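You operate a simulated robot arm through the tools that you are given. There is no shell and no other tool.

You run a simulated robot arm. Do the job below in one go: nothing can be reset, and whatever is moved stays where it is left.

JOB
Cover all the dough on the white board.
Fine: use the four covers beside it, flat in the grooves; move no dough.

It is judged by the outcome, as a careful person would: the job done as asked, and still so three seconds after it is handed in. It fails if anything else is knocked over, pushed out of place, dropped, spilled or broken. A push-on lid holds only when it is set on centred and level and pressed home; a screw cap is set on level and turned clockwise until tight.

ROBOT AND FRAMES
A 7-joint arm with a fingered hand, fixed in place. Base frame: the origin is on the floor under the middle of its stand, x ahead of it, y to its left, z up; the work surface is at about z = 0.83. Lengths are in m, angles in rad, forces in N, time in s.
With the tool pointing down near the work surface it reaches from about 0.4 to 0.88 m from the base axis. Its first joint turns from -2.496 to 2.496 rad. Payload 3 kg.
The tool frame sits at the grasp point between the pads (the TCP): z along the fingers, y along the line on which they close. The tips reach 0.026 m beyond it. The gripper opens to 0.148 m; its body begins 0.073 m behind the TCP. The gripper is a hand of 3 fingers: y runs from the thumb to the fingers, the wrist lies at [0, 0, -0.229] in the tool frame, and closing takes about 1.5 s.
Orientation is that of the tool frame in the base frame, as [roll, pitch, yaw] about the fixed x, y, z axes, in that order (R = Rz(yaw) Ry(pitch) Rx(roll)). With the fingers straight down and closing along the base's y, the tool's x points along the base's -x, its y along +y and its z along -z.

CONTROLS
- The arm moves only by the tool drive_tool. Its argument "steps" is a list of rows, each a list of 7 numbers: the shift along the tool's x, y, z in mm, then the turn, a rotation vector about the tool's x, y, z in rad, then the closure, from 0 (fully open) to 1 (shut). In form: [[dx, dy, dz, rx, ry, rz, grip], ...]. A call has 1 to 20 rows; each row is the pose to reach, as a shift and turn from the pose commanded when the call began, along the tool's axes at that moment. Each row takes 0.2 s and may step no farther than 0.05 m and 0.15 rad from the row before; otherwise, or with a gripper value out of range, the whole call is refused. A pose out of reach is approached as far as the arm can. The call stops where the force on the tool passes 40 N (or 10 N more than at its start, if that is more) or the arm is blocked; 0.2 s more then pass. The fingers move at their own pace (about 0.153 m/s each) and stop on an object; they squeeze with about 24 N. The grip force told is the motor's: it shows also when the fingers shut on nothing. Time passes only in rows, and 0.2 s behind the last, so rows that repeat a pose let the fingers close. The reply holds the time, the measured pose of the TCP, the force on the tool along the base axes, the opening and the grip force, in the units named above and with some noise, with the torque about the TCP (base axes, N m) and any sound that the robot's microphone picked up.
- Cameras (640 x 400 px; columns grow to the right, rows downward): "scene" is fixed at [0.2193, -0.6502, 1.5775]; the picture's right is [0.79, -0.61, 0.00], its down [-0.41, -0.53, -0.74] and it looks along [0.45, 0.59, -0.67] (base axes); focal length 342 px, centre (320, 200). "wrist" rides on the gripper at [0.068, -0.039, -0.09] in the tool frame; the picture's right is [0.50, 0.87, 0.00], its down [-0.66, 0.38, -0.65] and it looks along [-0.57, 0.33, 0.76] (tool axes); focal length 222 px, centre (320, 200). There is no depth. A picture from a camera that has moved, and an enlarged one, comes with that camera's place and axes in the base frame and with its lens.
- get_image(camera): a new picture of that camera. No time passes.
- lift_body(by): slides the trunk up (or, below 0, down) by that many m; the arm rides with it, the base frame stays. It gives what a move gives, with no picture.
- grasp_type(shape): the hand has 3 fingers and takes this shape, open, in about a second: jaw (thumb against the fingers, like two jaws); tri (thumb and two fingers); tip (a fingertip pinch); poke (one finger out to press); point (the index stretched); flat (the hand flat); cup (the hand cupped); fist (a fist). The gripper value then closes the fingers along that shape, each until it touches; the sizes above hold for jaw. It gives what a move gives, with no picture.
- inspect(camera, box): a new picture of the part [left, top, right, bottom] of that camera's present view, enlarged. No time passes.
- job_done(): hands the job in; it is judged then, once.

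Nothing tells you positions but the pictures and the camera data. Unless the task says otherwise, let go and move clear before handing in.

The tools are called after "Request:" as name(argument=value, ...) on one line, values as JSON. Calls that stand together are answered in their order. drive_tool: Moves the arm, as the interface text tells. Its arguments: {"type":"object","properties":{"steps":{"type":"array"}},"required":["steps"]} The other tools are called the same way: lift_body (by) moves the trunk up or down; grasp_type (shape) gives the hand a shape; get_image (camera) takes a picture; inspect (camera, box) takes an enlarged picture of a part of a camera's view; job_done () hands the job in.

At the start:

```text
time_s: 0.0
position: [0.9048, -0.006, 1.1656]
tcp_rot: [-3.141, 0.001, 3.14]
wrist_force: [0.3, -0.5, 0.2]
moment: [0.0, -0.01, 0.02]
width: 0.1478
finger_force: 0.1
shape: jaw
trunk travel left (down, up): [-0.725, 0.165]
```

scene: 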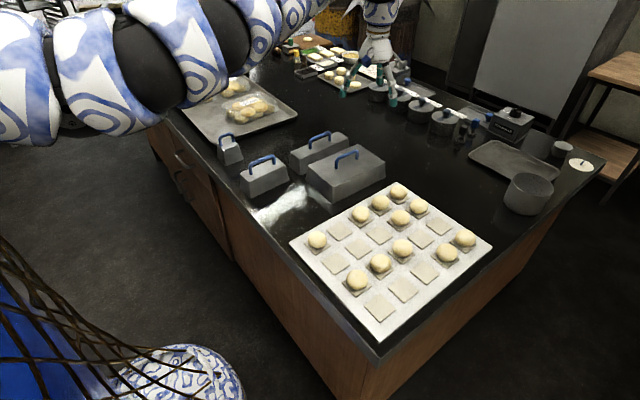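
wrist: 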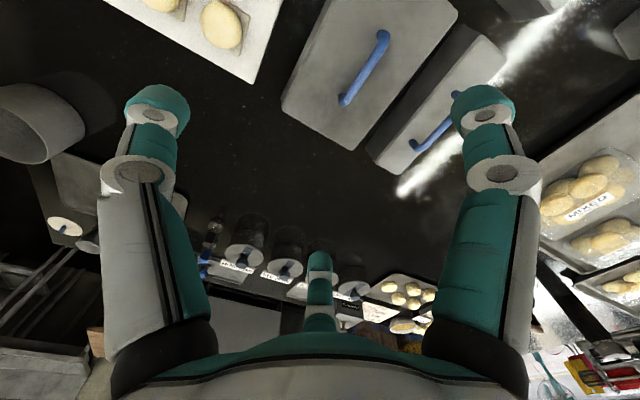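

I see a white board with dough balls on a grid and four metal covers with blue handles beside it. I'll look closer before planning.

Request:
inspect(camera="scene", box=[280, 170, 500, 350])

Request:
inspect(camera="scene", box=[200, 110, 400, 235])

Request:
get_image(camera="wrist")

```text
2.22 times, centred on (390, 260) of scene
camera zoom: at [0.2193, -0.6502, 1.5775], right [0.79, -0.61, 0.0], down [-0.41, -0.53, -0.74], along [0.45, 0.59, -0.67], focal length 759 px, centre (164, 67)
```

zoom: 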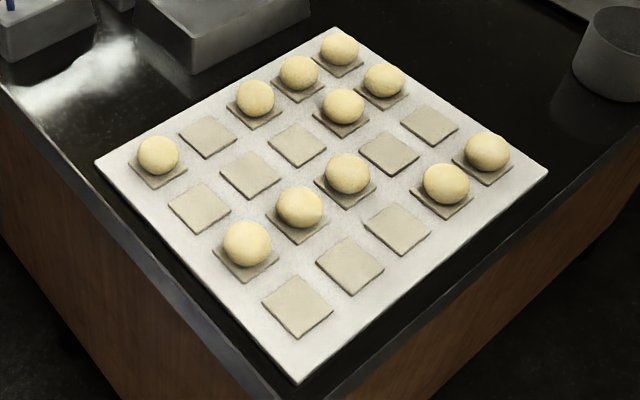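

```text
3.20 times, centred on (300, 172) of scene
camera zoom: at [0.2193, -0.6502, 1.5775], right [0.79, -0.61, 0.0], down [-0.41, -0.53, -0.74], along [0.45, 0.59, -0.67], focal length 1093 px, centre (384, 288)
```

zoom: 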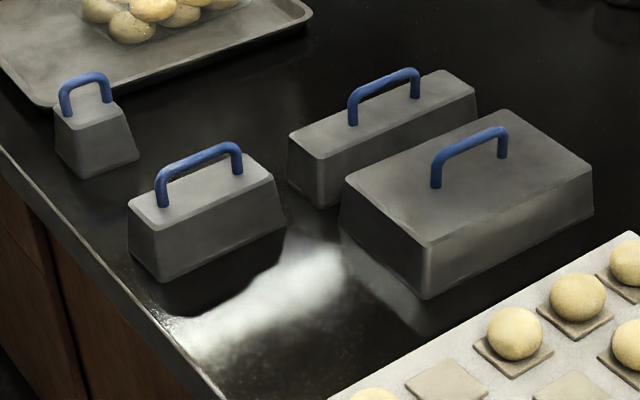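

```text
taken
camera wrist: at [0.8356, -0.0438, 1.2558], right [-0.5, 0.87, 0.0], down [0.66, 0.38, 0.65], along [0.57, 0.33, -0.76], focal length 222 px, centre (320, 200)
```

wrist: 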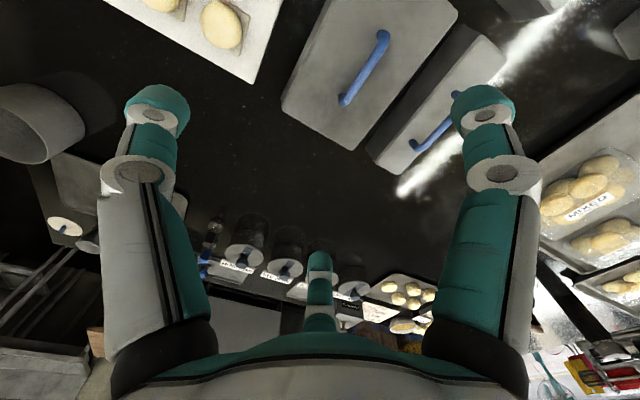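

The board is axis-aligned, with a 5 (along x) by 4 (along y) pad grid at about 82 mm pitch. The covers measure about 3x2, 3x1, 2x1 and 1x1 cells. Next I pull the arm back so the wrist camera can see the covers and their handles better.

Request:
drive_tool(steps=[[40, -6, -6, 0, 0, 0, 0], [80, -12, -12, 0, 0, 0, 0], [120, -18, -18, 0, 0, 0, 0], [160, -24, -24, 0, 0, 0, 0], [200, -30, -30, 0, 0, 0, 0], [240, -36, -36, 0, 0, 0, 0], [280, -42, -42, 0, 0, 0, 0], [320, -48, -48, 0, 0, 0, 0], [355, -54, -54, 0, 0, 0, 0], [355, -54, -54, 0, 0, 0, 0]])

Request:
get_image(camera="wrist")

Request:
get_image(camera="scene")

```text
time_s: 2.2
position: [0.8254, -0.016, 1.1775]
tcp_rot: [3.141, 0.001, 3.139]
wrist_force: [0.5, 0.6, 0.4]
moment: [0.0, 0.03, -0.03]
width: 0.1479
finger_force: 0.2
shape: jaw
out of reach, approached as far as the arm can: row 3, 4, 5, 6, 7, 8, 9, 10
trunk travel left (down, up): [-0.725, 0.165]
```

```text
taken
camera wrist: at [0.7559, -0.0551, 1.2672], right [-0.5, 0.87, 0.0], down [0.66, 0.38, 0.65], along [0.57, 0.33, -0.76], focal length 222 px, centre (320, 200)
```

wrist: 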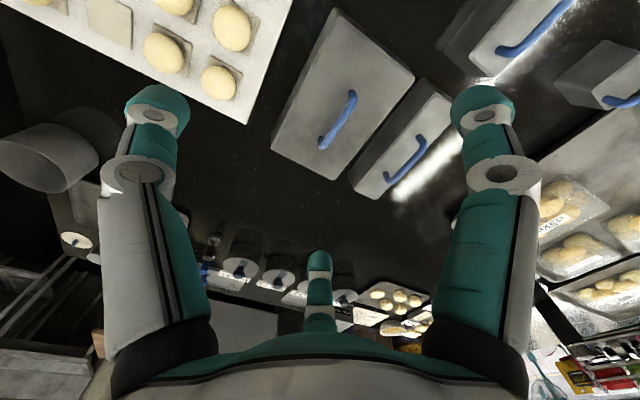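

```text
taken
```

scene: 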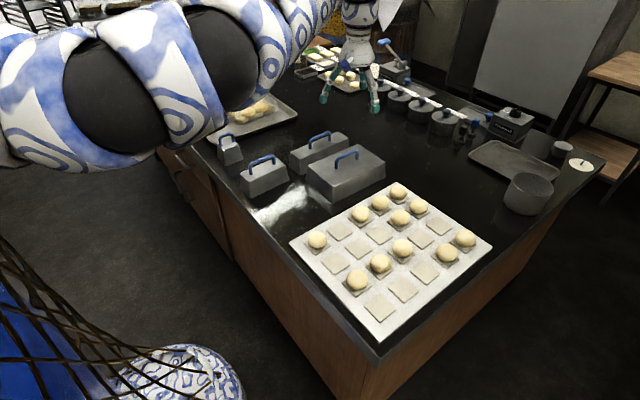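

The arm could not pull back further at this height, so it stopped at x≈0.825. I'll go lower, staying above the handles, and see whether it can retract from there.

Request:
drive_tool(steps=[[0, 0, 20, 0, 0, 0, 0], [0, 0, 40, 0, 0, 0, 0], [0, 0, 60, 0, 0, 0, 0], [0, 0, 80, 0, 0, 0, 0], [0, 0, 80, 0, 0, 0, 0]])

```text
time_s: 3.4
position: [0.8204, -0.013, 1.0912]
tcp_rot: [-3.141, 0.0, -3.14]
wrist_force: [-0.4, -0.3, 0.8]
moment: [0.01, 0.06, 0.02]
width: 0.1481
finger_force: 0.1
shape: jaw
trunk travel left (down, up): [-0.725, 0.165]
```

At z≈1.09 the arm follows commands properly. I now try retracting toward the base at this height.

Request:
drive_tool(steps=[[40, 0, 0, 0, 0, 0, 0], [80, 0, 0, 0, 0, 0, 0], [120, 0, 0, 0, 0, 0, 0], [160, 0, 0, 0, 0, 0, 0], [200, 0, 0, 0, 0, 0, 0], [240, 0, 0, 0, 0, 0, 0], [270, 0, 0, 0, 0, 0, 0], [270, 0, 0, 0, 0, 0, 0]])

Request:
get_image(camera="wrist")

Request:
get_image(camera="scene")

```text
time_s: 5.2
position: [0.6713, -0.0189, 1.0248]
tcp_rot: [-3.136, 0.023, 3.142]
wrist_force: [-0.3, 0.2, -0.3]
moment: [0.01, -0.01, 0.02]
width: 0.1481
finger_force: 0.0
shape: jaw
out of reach, approached as far as the arm can: row 1, 2, 3, 4, 5, 6, 7, 8
trunk travel left (down, up): [-0.725, 0.165]
```

```text
taken
camera wrist: at [0.6004, -0.0567, 1.1133], right [-0.5, 0.87, -0.01], down [0.64, 0.38, 0.67], along [0.58, 0.32, -0.75], focal length 222 px, centre (320, 200)
```

wrist: 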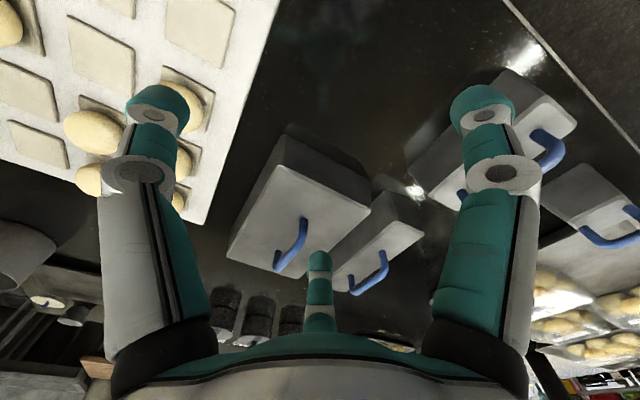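

```text
taken
```

scene: 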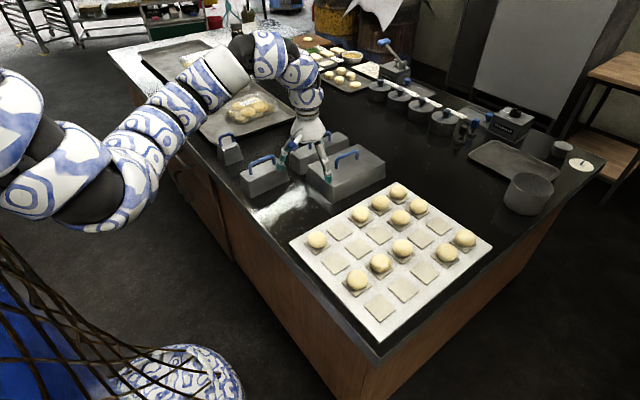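

The inward reach limit depends on the height relative to the shoulder, so raising the trunk should let the arm come closer at a given height. I lift the body fully.

Request:
lift_body(by=0.16)

Request:
get_image(camera="scene")

```text
time_s: 7.0
position: [0.6718, -0.0179, 1.1837]
tcp_rot: [-3.135, 0.022, 3.141]
wrist_force: [0.5, -0.3, 0.0]
moment: [0.02, 0.0, -0.01]
width: 0.1483
finger_force: 0.0
shape: jaw
trunk travel left (down, up): [-0.885, 0.005]
```

```text
taken
```

scene: 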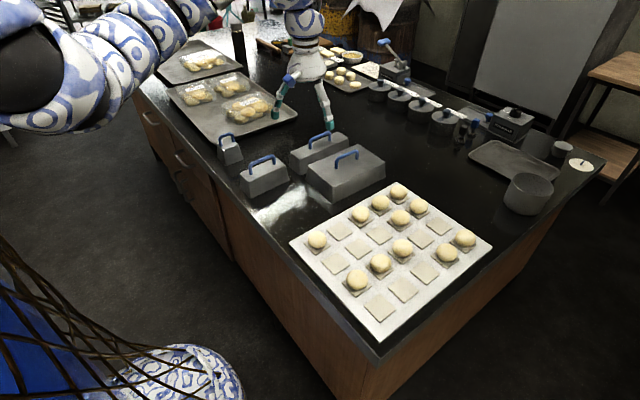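

Trunk raised; now the arm should be able to retract at z≈1.1. I straighten the small tilt and pull back to view the covers and board.

Request:
drive_tool(steps=[[0, 0, 30, -0.006, 0.022, 0, 0], [0, 0, 60, -0.006, 0.022, 0, 0], [30, 0, 60, -0.006, 0.022, 0, 0], [60, 0, 60, -0.006, 0.022, 0, 0], [90, 0, 60, -0.006, 0.022, 0, 0], [120, 0, 60, -0.006, 0.022, 0, 0], [150, 0, 60, -0.006, 0.022, 0, 0], [150, 0, 60, -0.006, 0.022, 0, 0]])

Request:
get_image(camera="wrist")

```text
time_s: 8.8
position: [0.5213, -0.0194, 1.1233]
tcp_rot: [3.141, -0.002, 3.14]
wrist_force: [-0.4, 0.3, -0.6]
moment: [0.01, 0.04, -0.01]
width: 0.148
finger_force: 0.1
shape: jaw
trunk travel left (down, up): [-0.885, 0.005]
```

```text
taken
camera wrist: at [0.4531, -0.0585, 1.2135], right [-0.5, 0.87, 0.0], down [0.66, 0.38, 0.65], along [0.56, 0.33, -0.76], focal length 222 px, centre (320, 200)
```

wrist: 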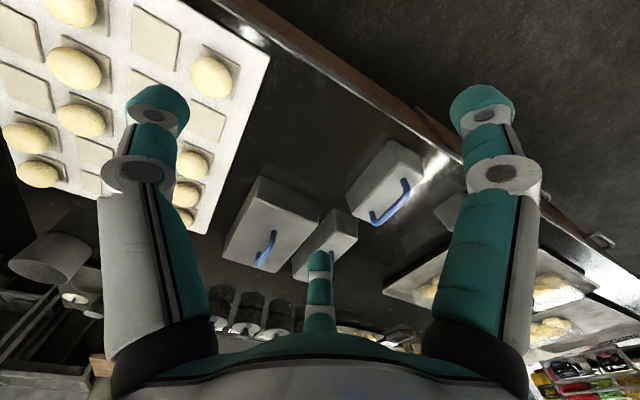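

Request:
inspect(camera="wrist", box=[210, 130, 430, 290])

Request:
inspect(camera="scene", box=[205, 120, 305, 205])

Request:
inspect(camera="scene", box=[280, 120, 400, 215])

Request:
inspect(camera="scene", box=[290, 225, 410, 345])

```text
2.50 times, centred on (320, 210) of wrist
camera zoom: at [0.4531, -0.0585, 1.2135], right [-0.5, 0.87, 0.0], down [0.66, 0.38, 0.65], along [0.56, 0.33, -0.76], focal length 555 px, centre (320, 175)
```

zoom: 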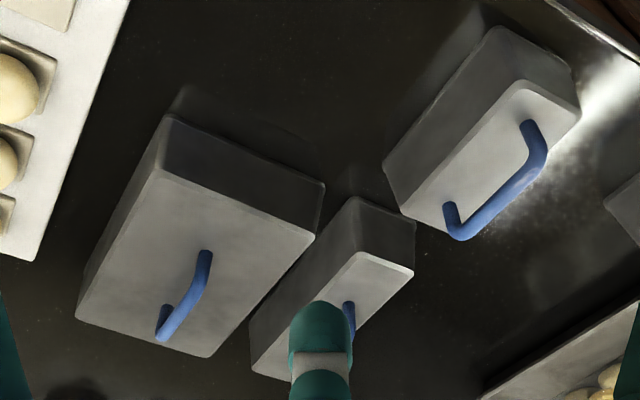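

```text
4.71 times, centred on (255, 162) of scene
camera zoom: at [0.2193, -0.6502, 1.5775], right [0.79, -0.61, 0.0], down [-0.41, -0.53, -0.74], along [0.45, 0.59, -0.67], focal length 1607 px, centre (626, 376)
```

zoom: 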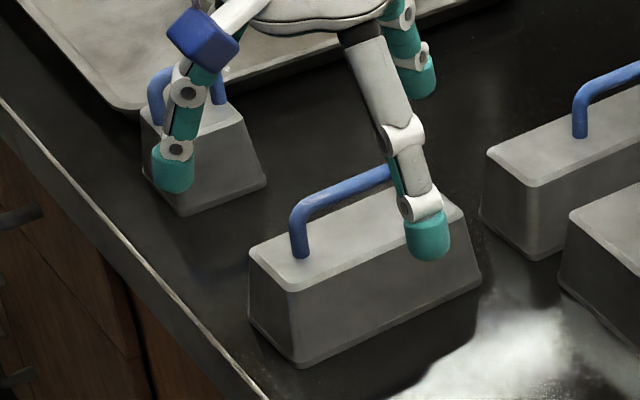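

```text
4.21 times, centred on (340, 168) of scene
camera zoom: at [0.2193, -0.6502, 1.5775], right [0.79, -0.61, 0.0], down [-0.41, -0.53, -0.74], along [0.45, 0.59, -0.67], focal length 1438 px, centre (236, 337)
```

zoom: 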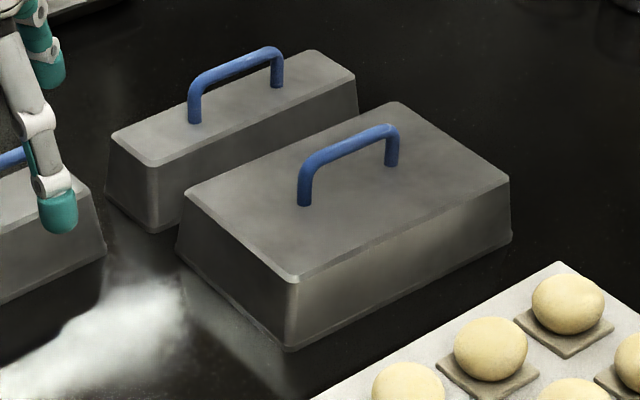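

```text
3.33 times, centred on (350, 285) of scene
camera zoom: at [0.2193, -0.6502, 1.5775], right [0.79, -0.61, 0.0], down [-0.41, -0.53, -0.74], along [0.45, 0.59, -0.67], focal length 1138 px, centre (220, -83)
```

zoom: 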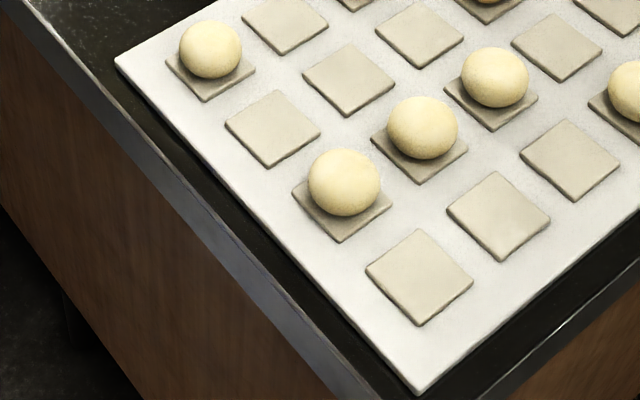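

The scene camera can be zoomed strongly, so I'll measure the cover corners and board tiles precisely with it.

Request:
inspect(camera="scene", box=[295, 165, 335, 190])

Request:
inspect(camera="scene", box=[315, 185, 355, 210])

Request:
inspect(camera="scene", box=[365, 160, 405, 185])

Request:
inspect(camera="scene", box=[325, 145, 365, 170])

Request:
inspect(camera="scene", box=[280, 140, 320, 165])

Request:
inspect(camera="scene", box=[290, 162, 330, 187])

Request:
inspect(camera="scene", box=[315, 125, 355, 150])

```text
16.00 times, centred on (315, 178) of scene
camera zoom: at [0.2193, -0.6502, 1.5775], right [0.79, -0.61, 0.0], down [-0.41, -0.53, -0.74], along [0.45, 0.59, -0.67], focal length 5463 px, centre (400, 560)
```

zoom: 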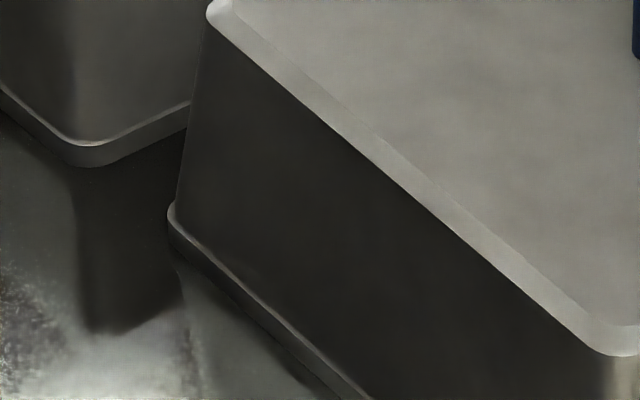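

```text
16.00 times, centred on (335, 198) of scene
camera zoom: at [0.2193, -0.6502, 1.5775], right [0.79, -0.61, 0.0], down [-0.41, -0.53, -0.74], along [0.45, 0.59, -0.67], focal length 5463 px, centre (80, 240)
```

zoom: 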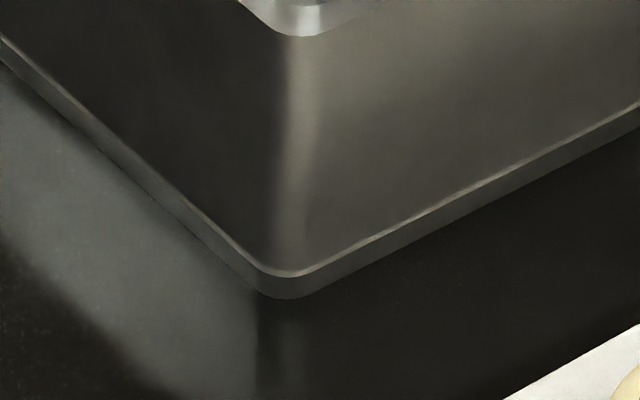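

```text
16.00 times, centred on (385, 172) of scene
camera zoom: at [0.2193, -0.6502, 1.5775], right [0.79, -0.61, 0.0], down [-0.41, -0.53, -0.74], along [0.45, 0.59, -0.67], focal length 5463 px, centre (-720, 640)
```

zoom: 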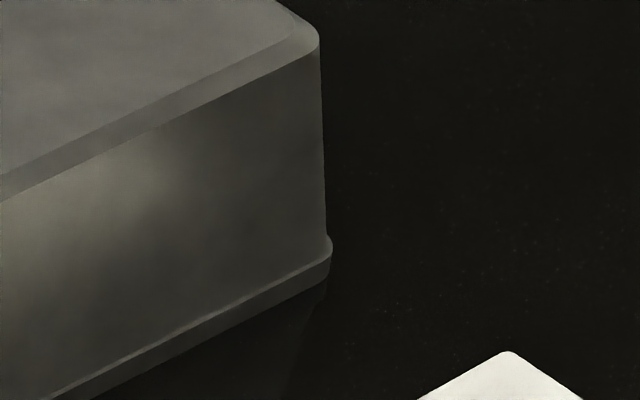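

```text
16.00 times, centred on (345, 158) of scene
camera zoom: at [0.2193, -0.6502, 1.5775], right [0.79, -0.61, 0.0], down [-0.41, -0.53, -0.74], along [0.45, 0.59, -0.67], focal length 5463 px, centre (-80, 880)
```

zoom: 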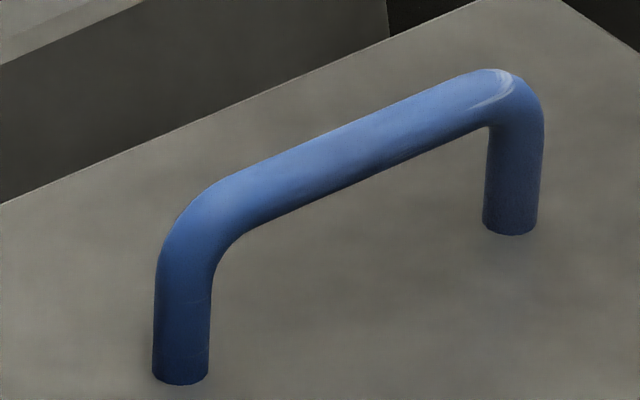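

```text
16.00 times, centred on (300, 152) of scene
camera zoom: at [0.2193, -0.6502, 1.5775], right [0.79, -0.61, 0.0], down [-0.41, -0.53, -0.74], along [0.45, 0.59, -0.67], focal length 5463 px, centre (640, 960)
```

zoom: 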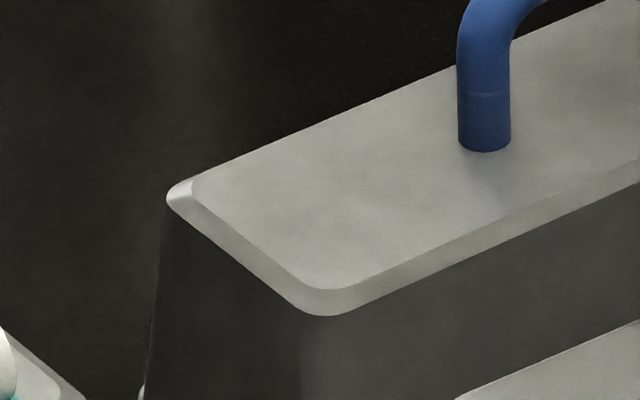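

```text
16.00 times, centred on (310, 174) of scene
camera zoom: at [0.2193, -0.6502, 1.5775], right [0.79, -0.61, 0.0], down [-0.41, -0.53, -0.74], along [0.45, 0.59, -0.67], focal length 5463 px, centre (480, 608)
```

zoom: 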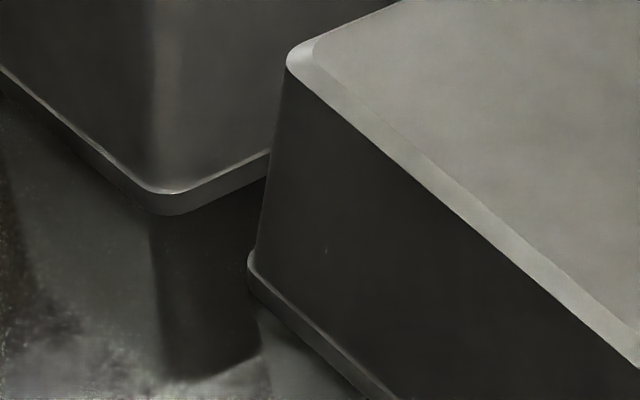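

```text
16.00 times, centred on (335, 138) of scene
camera zoom: at [0.2193, -0.6502, 1.5775], right [0.79, -0.61, 0.0], down [-0.41, -0.53, -0.74], along [0.45, 0.59, -0.67], focal length 5463 px, centre (80, 1200)
```

zoom: 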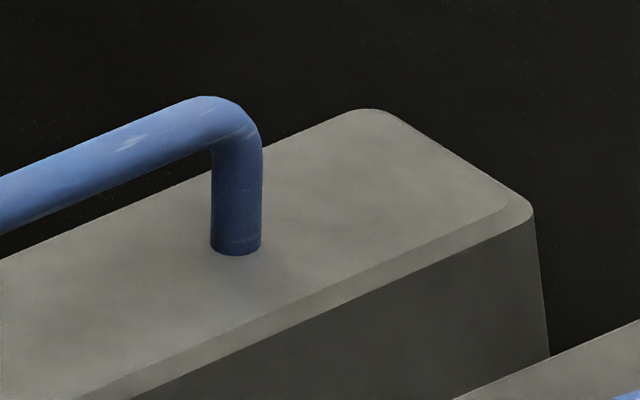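

The zoom gives about 0.2 mm per pixel. The large cover appears rotated by about -0.03 rad. Now I measure the board tiles just as precisely.

Request:
inspect(camera="scene", box=[360, 295, 400, 320])

Request:
inspect(camera="scene", box=[320, 219, 360, 244])

Request:
inspect(camera="scene", box=[419, 214, 459, 239])

Request:
inspect(camera="scene", box=[316, 251, 356, 276])

Request:
inspect(camera="scene", box=[405, 260, 445, 285])

Request:
inspect(camera="scene", box=[360, 223, 400, 248])

```text
16.00 times, centred on (380, 308) of scene
camera zoom: at [0.2193, -0.6502, 1.5775], right [0.79, -0.61, 0.0], down [-0.41, -0.53, -0.74], along [0.45, 0.59, -0.67], focal length 5463 px, centre (-640, -1520)
```

zoom: 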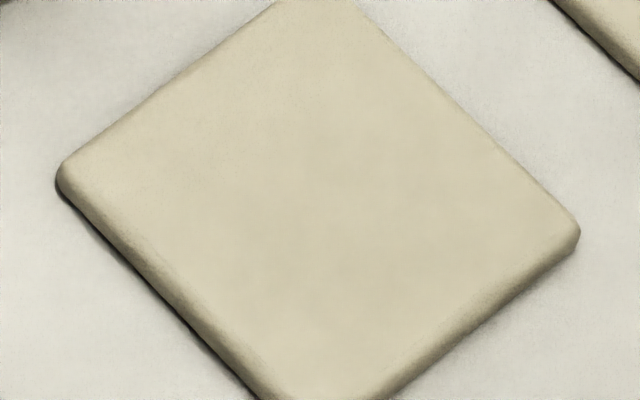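

```text
16.00 times, centred on (340, 232) of scene
camera zoom: at [0.2193, -0.6502, 1.5775], right [0.79, -0.61, 0.0], down [-0.41, -0.53, -0.74], along [0.45, 0.59, -0.67], focal length 5463 px, centre (0, -304)
```

zoom: 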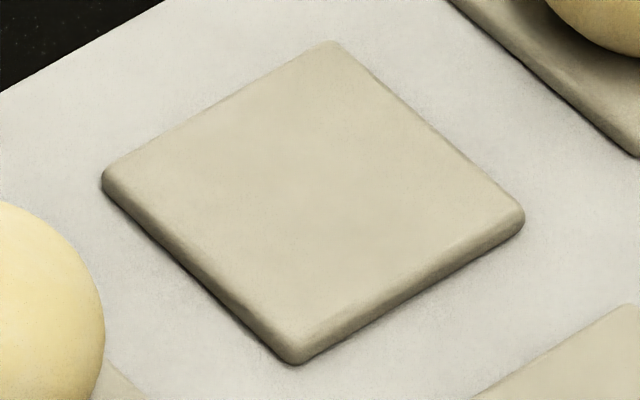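

```text
16.00 times, centred on (439, 226) of scene
camera zoom: at [0.2193, -0.6502, 1.5775], right [0.79, -0.61, 0.0], down [-0.41, -0.53, -0.74], along [0.45, 0.59, -0.67], focal length 5463 px, centre (-1584, -224)
```

zoom: 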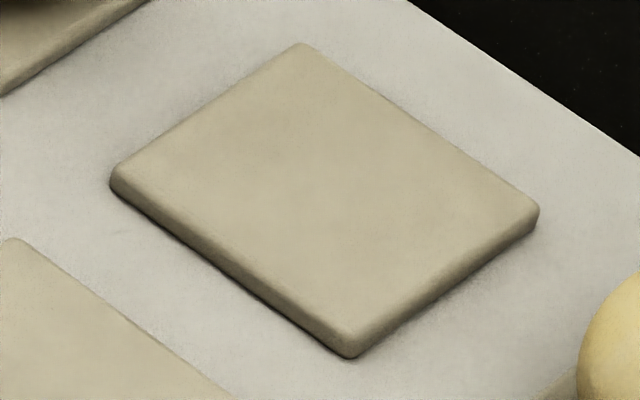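

```text
16.00 times, centred on (336, 264) of scene
camera zoom: at [0.2193, -0.6502, 1.5775], right [0.79, -0.61, 0.0], down [-0.41, -0.53, -0.74], along [0.45, 0.59, -0.67], focal length 5463 px, centre (64, -816)
```

zoom: 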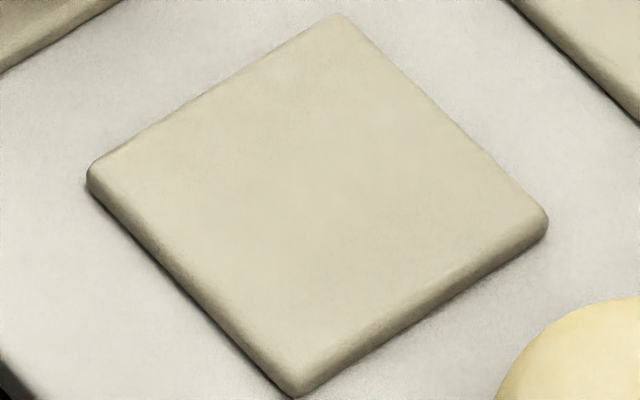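

```text
16.00 times, centred on (425, 272) of scene
camera zoom: at [0.2193, -0.6502, 1.5775], right [0.79, -0.61, 0.0], down [-0.41, -0.53, -0.74], along [0.45, 0.59, -0.67], focal length 5463 px, centre (-1360, -960)
```

zoom: 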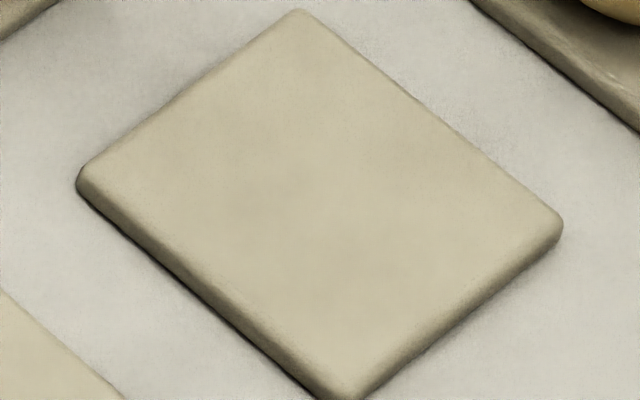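

```text
16.00 times, centred on (380, 236) of scene
camera zoom: at [0.2193, -0.6502, 1.5775], right [0.79, -0.61, 0.0], down [-0.41, -0.53, -0.74], along [0.45, 0.59, -0.67], focal length 5463 px, centre (-640, -368)
```

zoom: 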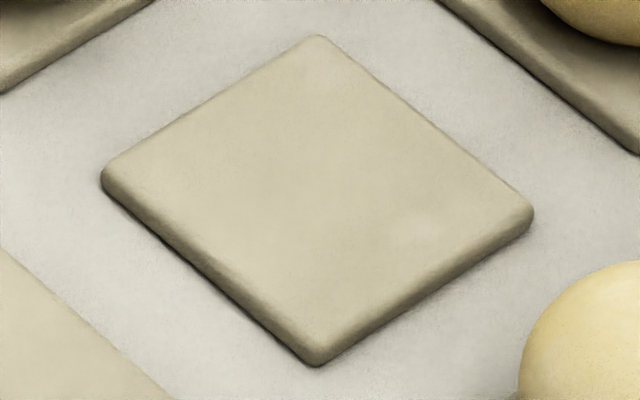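

The board grid is consistent: 82 mm pitch, zero yaw, columns x≈0.594…0.9225 and rows y≈-0.151…-0.397. Before gripping, I'll check how the fingers close in free air.

Request:
drive_tool(steps=[[0, 0, 0, 0, 0, 0, 0.5], [0, 0, 0, 0, 0, 0, 0.5], [0, 0, 0, 0, 0, 0, 0.5], [0, 0, 0, 0, 0, 0, 0.5], [0, 0, 0, 0, 0, 0, 0.5]])

Request:
get_image(camera="wrist")

Request:
inspect(camera="scene", box=[190, 60, 320, 190])

```text
time_s: 10.0
position: [0.5217, -0.0191, 1.1226]
tcp_rot: [3.14, -0.002, 3.139]
wrist_force: [0.4, 0.5, -0.2]
moment: [0.02, -0.01, -0.02]
width: 0.0744
finger_force: 0.1
shape: jaw
trunk travel left (down, up): [-0.885, 0.005]
```

```text
taken
camera wrist: at [0.453, -0.0582, 1.2137], right [-0.5, 0.87, 0.0], down [0.66, 0.38, 0.65], along [0.57, 0.33, -0.76], focal length 222 px, centre (320, 200)
```

wrist: 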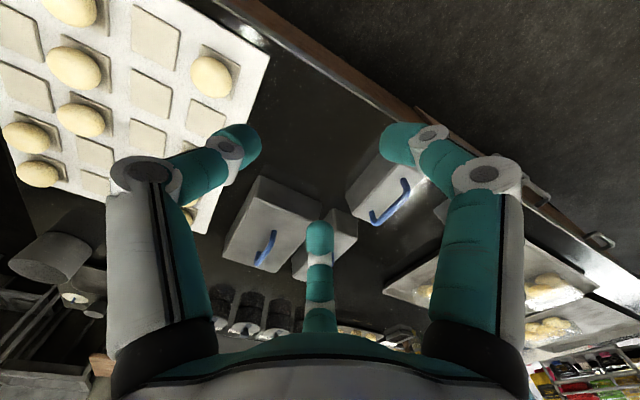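

```text
3.08 times, centred on (255, 125) of scene
camera zoom: at [0.2193, -0.6502, 1.5775], right [0.79, -0.61, 0.0], down [-0.41, -0.53, -0.74], along [0.45, 0.59, -0.67], focal length 1051 px, centre (520, 431)
```

zoom: 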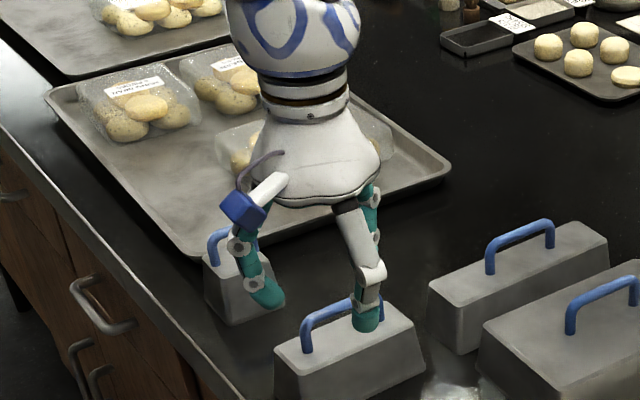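

Request:
drive_tool(steps=[[0, 0, 0, 0, 0, 0, 0.9], [0, 0, 0, 0, 0, 0, 0.9], [0, 0, 0, 0, 0, 0, 0.9], [0, 0, 0, 0, 0, 0, 0.9], [0, 0, 0, 0, 0, 0, 0.9]])

Request:
get_image(camera="wrist")

Request:
inspect(camera="scene", box=[220, 100, 320, 162])

```text
time_s: 11.2
position: [0.5211, -0.0191, 1.1236]
tcp_rot: [3.14, -0.003, 3.141]
wrist_force: [-0.3, 0.3, 0.2]
moment: [-0.01, 0.0, 0.01]
width: 0.0149
finger_force: 0.1
shape: jaw
trunk travel left (down, up): [-0.885, 0.005]
```

```text
taken
camera wrist: at [0.4529, -0.0583, 1.2137], right [-0.5, 0.87, 0.0], down [0.66, 0.38, 0.65], along [0.57, 0.33, -0.76], focal length 222 px, centre (320, 200)
```

wrist: 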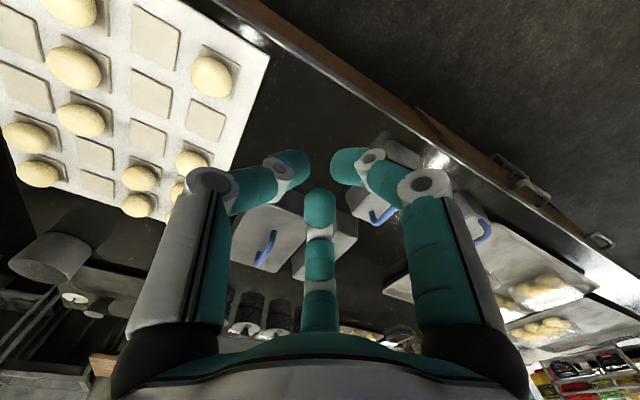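

```text
6.40 times, centred on (270, 131) of scene
camera zoom: at [0.2193, -0.6502, 1.5775], right [0.79, -0.61, 0.0], down [-0.41, -0.53, -0.74], along [0.45, 0.59, -0.67], focal length 2185 px, centre (640, 642)
```

zoom: 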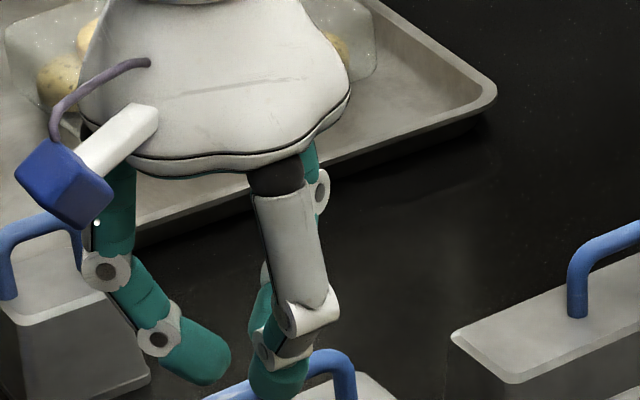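

The three fingers converge as a tripod: the thumb from -y and two fingers from +y. That will pinch the handle bars fine. Next I go above the large cover's handle, at about (0.868, 0.041), with the hand half open.

Request:
drive_tool(steps=[[-35, 6, 2, 0, 0, 0.003, 0.35], [-70, 12, 4, 0, 0, 0.006, 0.35], [-105, 18, 6, 0, 0, 0.009, 0.35], [-140, 24, 8, 0, 0, 0.012, 0.35], [-175, 30, 10, 0, 0, 0.015, 0.35], [-210, 36, 12, 0, 0, 0.018, 0.35], [-245, 42, 14, 0, 0, 0.021, 0.35], [-280, 48, 16, 0, 0, 0.024, 0.35], [-315, 54, 18, 0, 0, 0.028, 0.35], [-347, 60, 20, 0, 0, 0.028, 0.35], [-347, 60, 20, 0, 0, 0.028, 0.35]])

Request:
get_image(camera="wrist")

Request:
inspect(camera="scene", box=[280, 60, 440, 160])

```text
time_s: 13.6
position: [0.8696, 0.0423, 1.1018]
tcp_rot: [3.138, 0.0, 3.114]
wrist_force: [-1.1, 0.9, 0.5]
moment: [-0.01, -0.02, -0.01]
width: 0.0961
finger_force: 0.0
shape: jaw
trunk travel left (down, up): [-0.885, 0.005]
```

```text
taken
camera wrist: at [0.7993, 0.0049, 1.1919], right [-0.48, 0.88, 0.0], down [0.67, 0.36, 0.65], along [0.57, 0.31, -0.76], focal length 222 px, centre (320, 200)
```

wrist: 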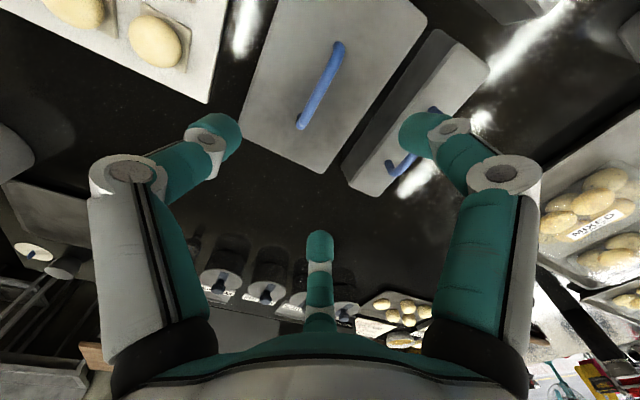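

```text
4.00 times, centred on (360, 110) of scene
camera zoom: at [0.2193, -0.6502, 1.5775], right [0.79, -0.61, 0.0], down [-0.41, -0.53, -0.74], along [0.45, 0.59, -0.67], focal length 1366 px, centre (160, 560)
```

zoom: 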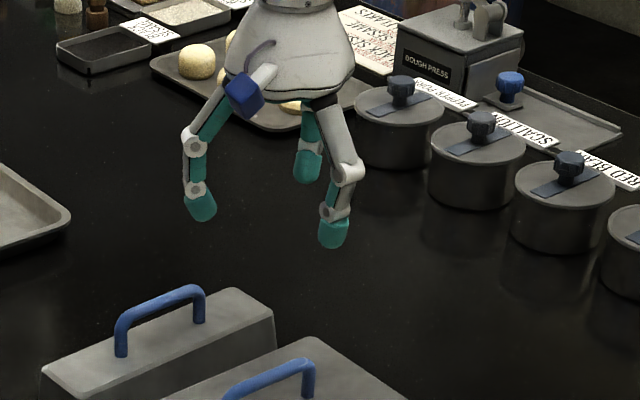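

Request:
inspect(camera="wrist", box=[270, 20, 390, 150])

```text
3.08 times, centred on (330, 85) of wrist
camera zoom: at [0.7993, 0.0049, 1.1919], right [-0.48, 0.88, 0.0], down [0.67, 0.36, 0.65], along [0.57, 0.31, -0.76], focal length 684 px, centre (289, 554)
```

zoom: 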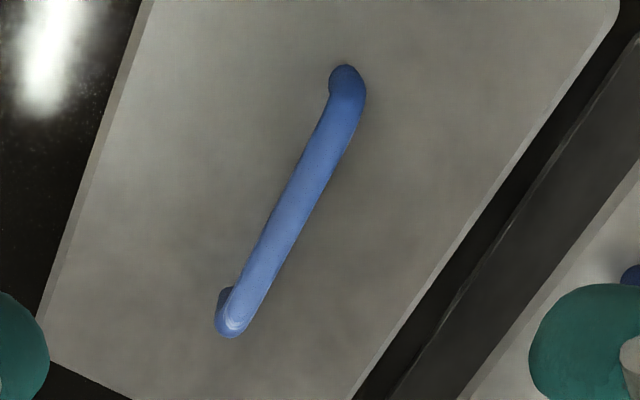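

The wrist view confirms the handle bar at y≈0.040, centre x≈0.867, yaw≈-0.028. I descend around the bar; the fingertips should stop well above the cover top.

Request:
drive_tool(steps=[[0, -1, 30, 0, 0, 0, 0.35], [0, -1, 60, 0, 0, 0, 0.35], [0, -1, 90, 0, 0, 0, 0.35], [0, -1, 120, 0, 0, 0, 0.35], [0, -1, 145, 0, 0, 0, 0.35], [0, -1, 160, 0, 0, 0, 0.35], [0, -1, 168, 0, 0, 0, 0.35], [0, -1, 168, 0, 0, 0, 0.35]])

Request:
inspect(camera="scene", box=[300, 120, 400, 182])

Request:
get_image(camera="wrist")

```text
time_s: 15.4
position: [0.8273, 0.0313, 0.9612]
tcp_rot: [-3.14, -0.001, 3.115]
wrist_force: [-0.1, 0.0, 0.0]
moment: [-0.04, -0.01, -0.02]
width: 0.0961
finger_force: 0.0
shape: jaw
out of reach, approached as far as the arm can: row 2, 3, 4, 5, 6, 7, 8
trunk travel left (down, up): [-0.885, 0.005]
```

```text
6.40 times, centred on (350, 151) of scene
camera zoom: at [0.2193, -0.6502, 1.5775], right [0.79, -0.61, 0.0], down [-0.41, -0.53, -0.74], along [0.45, 0.59, -0.67], focal length 2185 px, centre (128, 514)
```

zoom: 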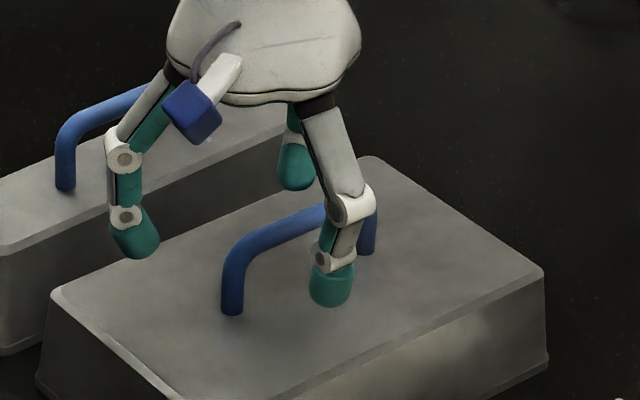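

```text
taken
camera wrist: at [0.7568, -0.0058, 1.0517], right [-0.48, 0.88, 0.0], down [0.67, 0.36, 0.65], along [0.57, 0.31, -0.76], focal length 222 px, centre (320, 200)
```

wrist: 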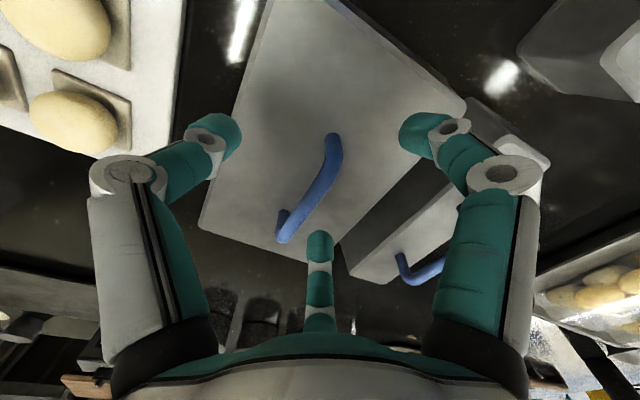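

With the trunk fully up the arm runs out of reach low down, so it stopped at x≈0.827 and z≈0.961. I'll go back up over the handle and use the trunk itself for the vertical motion.

Request:
drive_tool(steps=[[0, 0, -40, 0, 0, 0, 0.35], [0, 0, -80, 0, 0, 0, 0.35], [0, 0, -120, 0, 0, 0, 0.35], [-20, 5, -139, 0, 0, 0, 0.35], [-39, 9.8, -139, 0, 0, 0, 0.35], [-39, 9.8, -139, 0, 0, 0, 0.35]])

Request:
lift_body(by=-0.09)

Request:
get_image(camera="wrist")

Request:
inspect(camera="scene", box=[300, 110, 400, 172])

```text
time_s: 16.8
position: [0.8653, 0.0395, 1.0995]
tcp_rot: [3.141, -0.001, 3.114]
wrist_force: [-0.4, 0.1, -0.1]
moment: [0.0, -0.03, 0.0]
width: 0.0959
finger_force: 0.0
shape: jaw
trunk travel left (down, up): [-0.885, 0.005]
```

```text
time_s: 18.1
position: [0.8667, 0.0388, 1.0093]
tcp_rot: [-3.14, -0.003, 3.114]
wrist_force: [-0.8, 1.5, 0.6]
moment: [-0.02, 0.0, 0.03]
width: 0.0962
finger_force: 0.0
shape: jaw
trunk travel left (down, up): [-0.795, 0.095]
```

```text
taken
camera wrist: at [0.7958, 0.0021, 1.0995], right [-0.48, 0.88, 0.0], down [0.67, 0.36, 0.65], along [0.57, 0.31, -0.76], focal length 222 px, centre (320, 200)
```

wrist: 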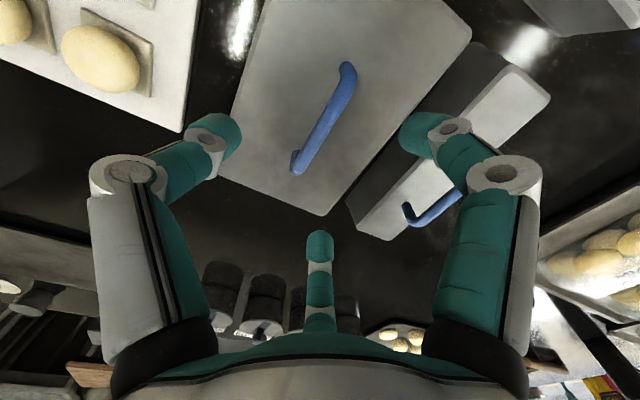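

```text
6.40 times, centred on (350, 141) of scene
camera zoom: at [0.2193, -0.6502, 1.5775], right [0.79, -0.61, 0.0], down [-0.41, -0.53, -0.74], along [0.45, 0.59, -0.67], focal length 2185 px, centre (128, 578)
```

zoom: 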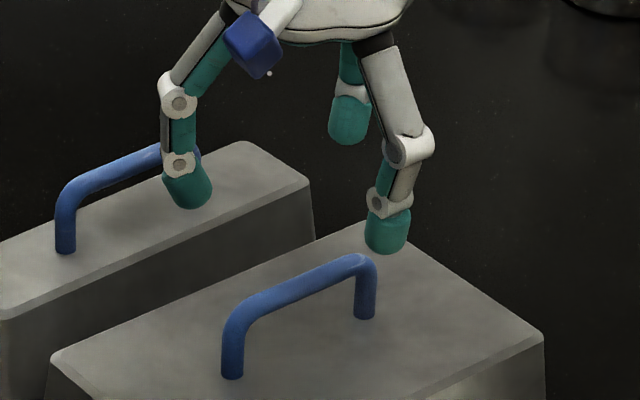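

The hand is aligned over the handle. I lower the trunk to bring the pads around the bar.

Request:
lift_body(by=-0.05)

Request:
inspect(camera="scene", box=[300, 120, 400, 182])

Request:
get_image(camera="wrist")

```text
time_s: 19.0
position: [0.8656, 0.0389, 0.9592]
tcp_rot: [-3.141, -0.001, 3.113]
wrist_force: [-0.1, 0.4, -0.1]
moment: [0.02, -0.01, -0.01]
width: 0.0965
finger_force: 0.1
shape: jaw
trunk travel left (down, up): [-0.745, 0.145]
```

```text
6.40 times, centred on (350, 151) of scene
camera zoom: at [0.2193, -0.6502, 1.5775], right [0.79, -0.61, 0.0], down [-0.41, -0.53, -0.74], along [0.45, 0.59, -0.67], focal length 2185 px, centre (128, 514)
```

zoom: 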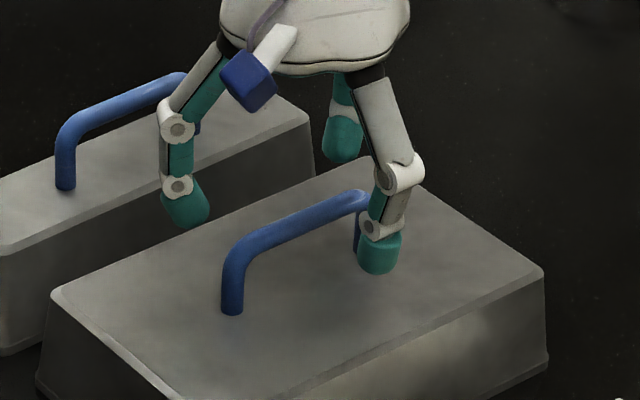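

```text
taken
camera wrist: at [0.7958, 0.0021, 1.0495], right [-0.48, 0.88, 0.0], down [0.67, 0.36, 0.65], along [0.57, 0.31, -0.76], focal length 222 px, centre (320, 200)
```

wrist: 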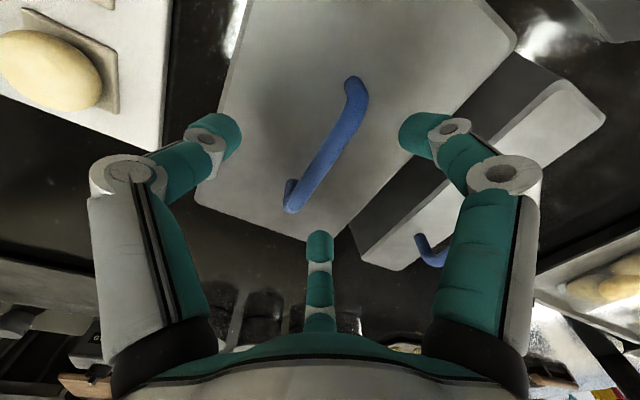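

Request:
lift_body(by=-0.027)

Request:
drive_tool(steps=[[0, 0, 0, 0, 0, 0, 0.6], [0, 0, 0, 0, 0, 0, 0.8], [0, 0, 0, 0, 0, 0, 1], [0, 0, 0, 0, 0, 0, 1], [0, 0, 0, 0, 0, 0, 1], [0, 0, 0, 0, 0, 0, 1], [0, 0, 0, 0, 0, 0, 1]])

Request:
inspect(camera="scene", box=[300, 130, 400, 192])

Request:
get_image(camera="wrist")

```text
time_s: 19.7
position: [0.8652, 0.0392, 0.9317]
tcp_rot: [-3.141, -0.003, 3.115]
wrist_force: [0.1, 1.1, -0.4]
moment: [-0.02, -0.03, 0.0]
width: 0.096
finger_force: 0.1
shape: jaw
trunk travel left (down, up): [-0.718, 0.172]
```

```text
time_s: 21.3
position: [0.8651, 0.0394, 0.9317]
tcp_rot: [-3.139, -0.001, 3.114]
wrist_force: [0.2, -0.4, 0.6]
moment: [-0.02, 0.0, 0.03]
width: 0.0
finger_force: 23.7
shape: jaw
trunk travel left (down, up): [-0.718, 0.172]
```

```text
6.40 times, centred on (350, 161) of scene
camera zoom: at [0.2193, -0.6502, 1.5775], right [0.79, -0.61, 0.0], down [-0.41, -0.53, -0.74], along [0.45, 0.59, -0.67], focal length 2185 px, centre (128, 450)
```

zoom: 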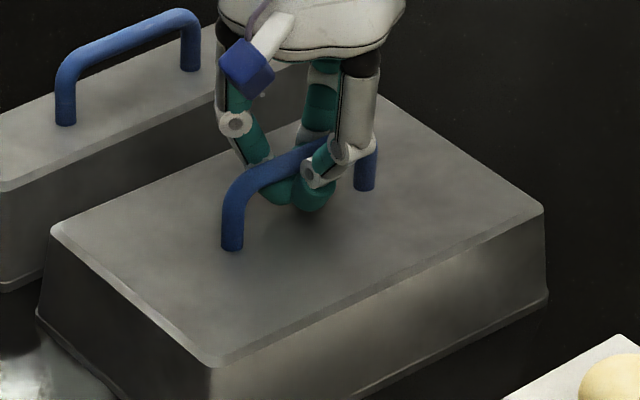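

```text
taken
camera wrist: at [0.796, 0.0021, 1.0221], right [-0.48, 0.88, 0.0], down [0.67, 0.36, 0.65], along [0.57, 0.31, -0.76], focal length 222 px, centre (320, 200)
```

wrist: 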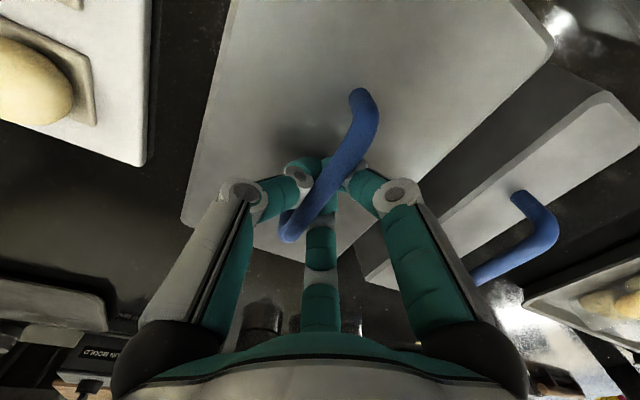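

The fingertips met just beneath the bar, so it is caged rather than pinched. I reopen slightly, come up a little so the distal pads meet the bar itself, and close again.

Request:
drive_tool(steps=[[0, 0, 0, 0, 0, 0, 0.6], [0, 0, 0, 0, 0, 0, 0.6], [0, 0, 0, 0, 0, 0, 0.6], [0, 0, -6, 0, 0, 0, 0.6], [0, 0, -12, 0, 0, 0, 0.6], [0, 0, -12, 0, 0, 0, 0.8], [0, 0, -12, 0, 0, 0, 1], [0, 0, -12, 0, 0, 0, 1], [0, 0, -12, 0, 0, 0, 1], [0, 0, -12, 0, 0, 0, 1], [0, 0, -12, 0, 0, 0, 1]])

Request:
inspect(camera="scene", box=[325, 135, 375, 166])

Request:
inspect(camera="wrist", box=[240, 80, 400, 260])

```text
time_s: 23.7
position: [0.8665, 0.0392, 0.9433]
tcp_rot: [3.141, -0.002, 3.112]
wrist_force: [-0.1, -0.3, -3.4]
moment: [-0.01, -0.01, -0.01]
width: 0.0092
finger_force: 23.8
shape: jaw
trunk travel left (down, up): [-0.718, 0.172]
```

```text
12.80 times, centred on (350, 150) of scene
camera zoom: at [0.2193, -0.6502, 1.5775], right [0.79, -0.61, 0.0], down [-0.41, -0.53, -0.74], along [0.45, 0.59, -0.67], focal length 4371 px, centre (-64, 834)
```

zoom: 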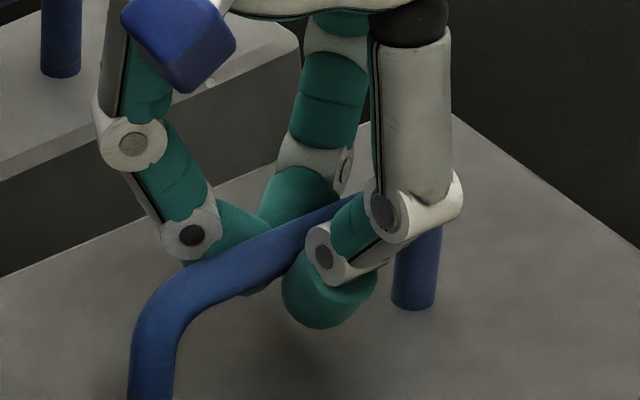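

```text
2.22 times, centred on (320, 170) of wrist
camera zoom: at [0.7965, 0.0015, 1.0333], right [-0.48, 0.88, 0.0], down [0.67, 0.36, 0.65], along [0.57, 0.31, -0.76], focal length 494 px, centre (320, 267)
```

zoom: 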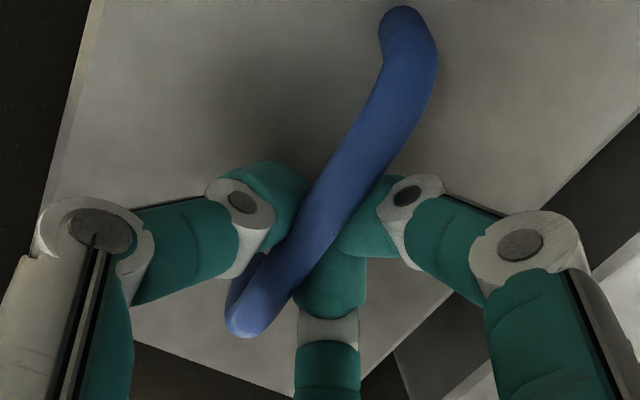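

Now the bar is pinched between the pads: opening 9 mm, full squeeze. I make a small trial lift.

Request:
lift_body(by=0.02)

Request:
inspect(camera="scene", box=[285, 125, 405, 210])

Request:
get_image(camera="wrist")

```text
time_s: 24.4
position: [0.8672, 0.0387, 0.9636]
tcp_rot: [-3.14, -0.001, 3.115]
wrist_force: [1.0, 0.0, -4.0]
moment: [0.02, -0.02, 0.0]
width: 0.0093
finger_force: 23.9
shape: jaw
trunk travel left (down, up): [-0.738, 0.152]
```

```text
4.71 times, centred on (345, 168) of scene
camera zoom: at [0.2193, -0.6502, 1.5775], right [0.79, -0.61, 0.0], down [-0.41, -0.53, -0.74], along [0.45, 0.59, -0.67], focal length 1607 px, centre (202, 353)
```

zoom: 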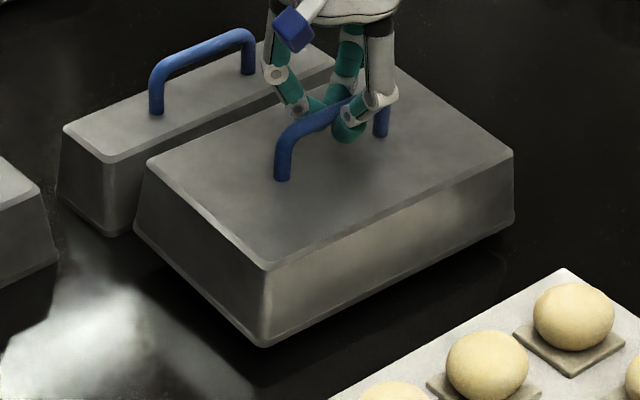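

```text
taken
camera wrist: at [0.7967, 0.0014, 1.0531], right [-0.48, 0.88, 0.0], down [0.67, 0.36, 0.65], along [0.57, 0.31, -0.76], focal length 222 px, centre (320, 200)
```

wrist: 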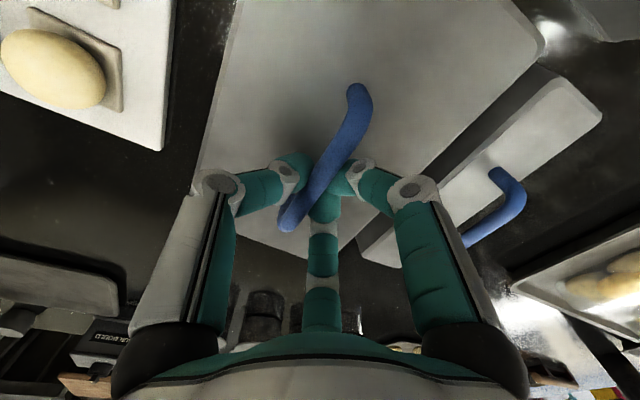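

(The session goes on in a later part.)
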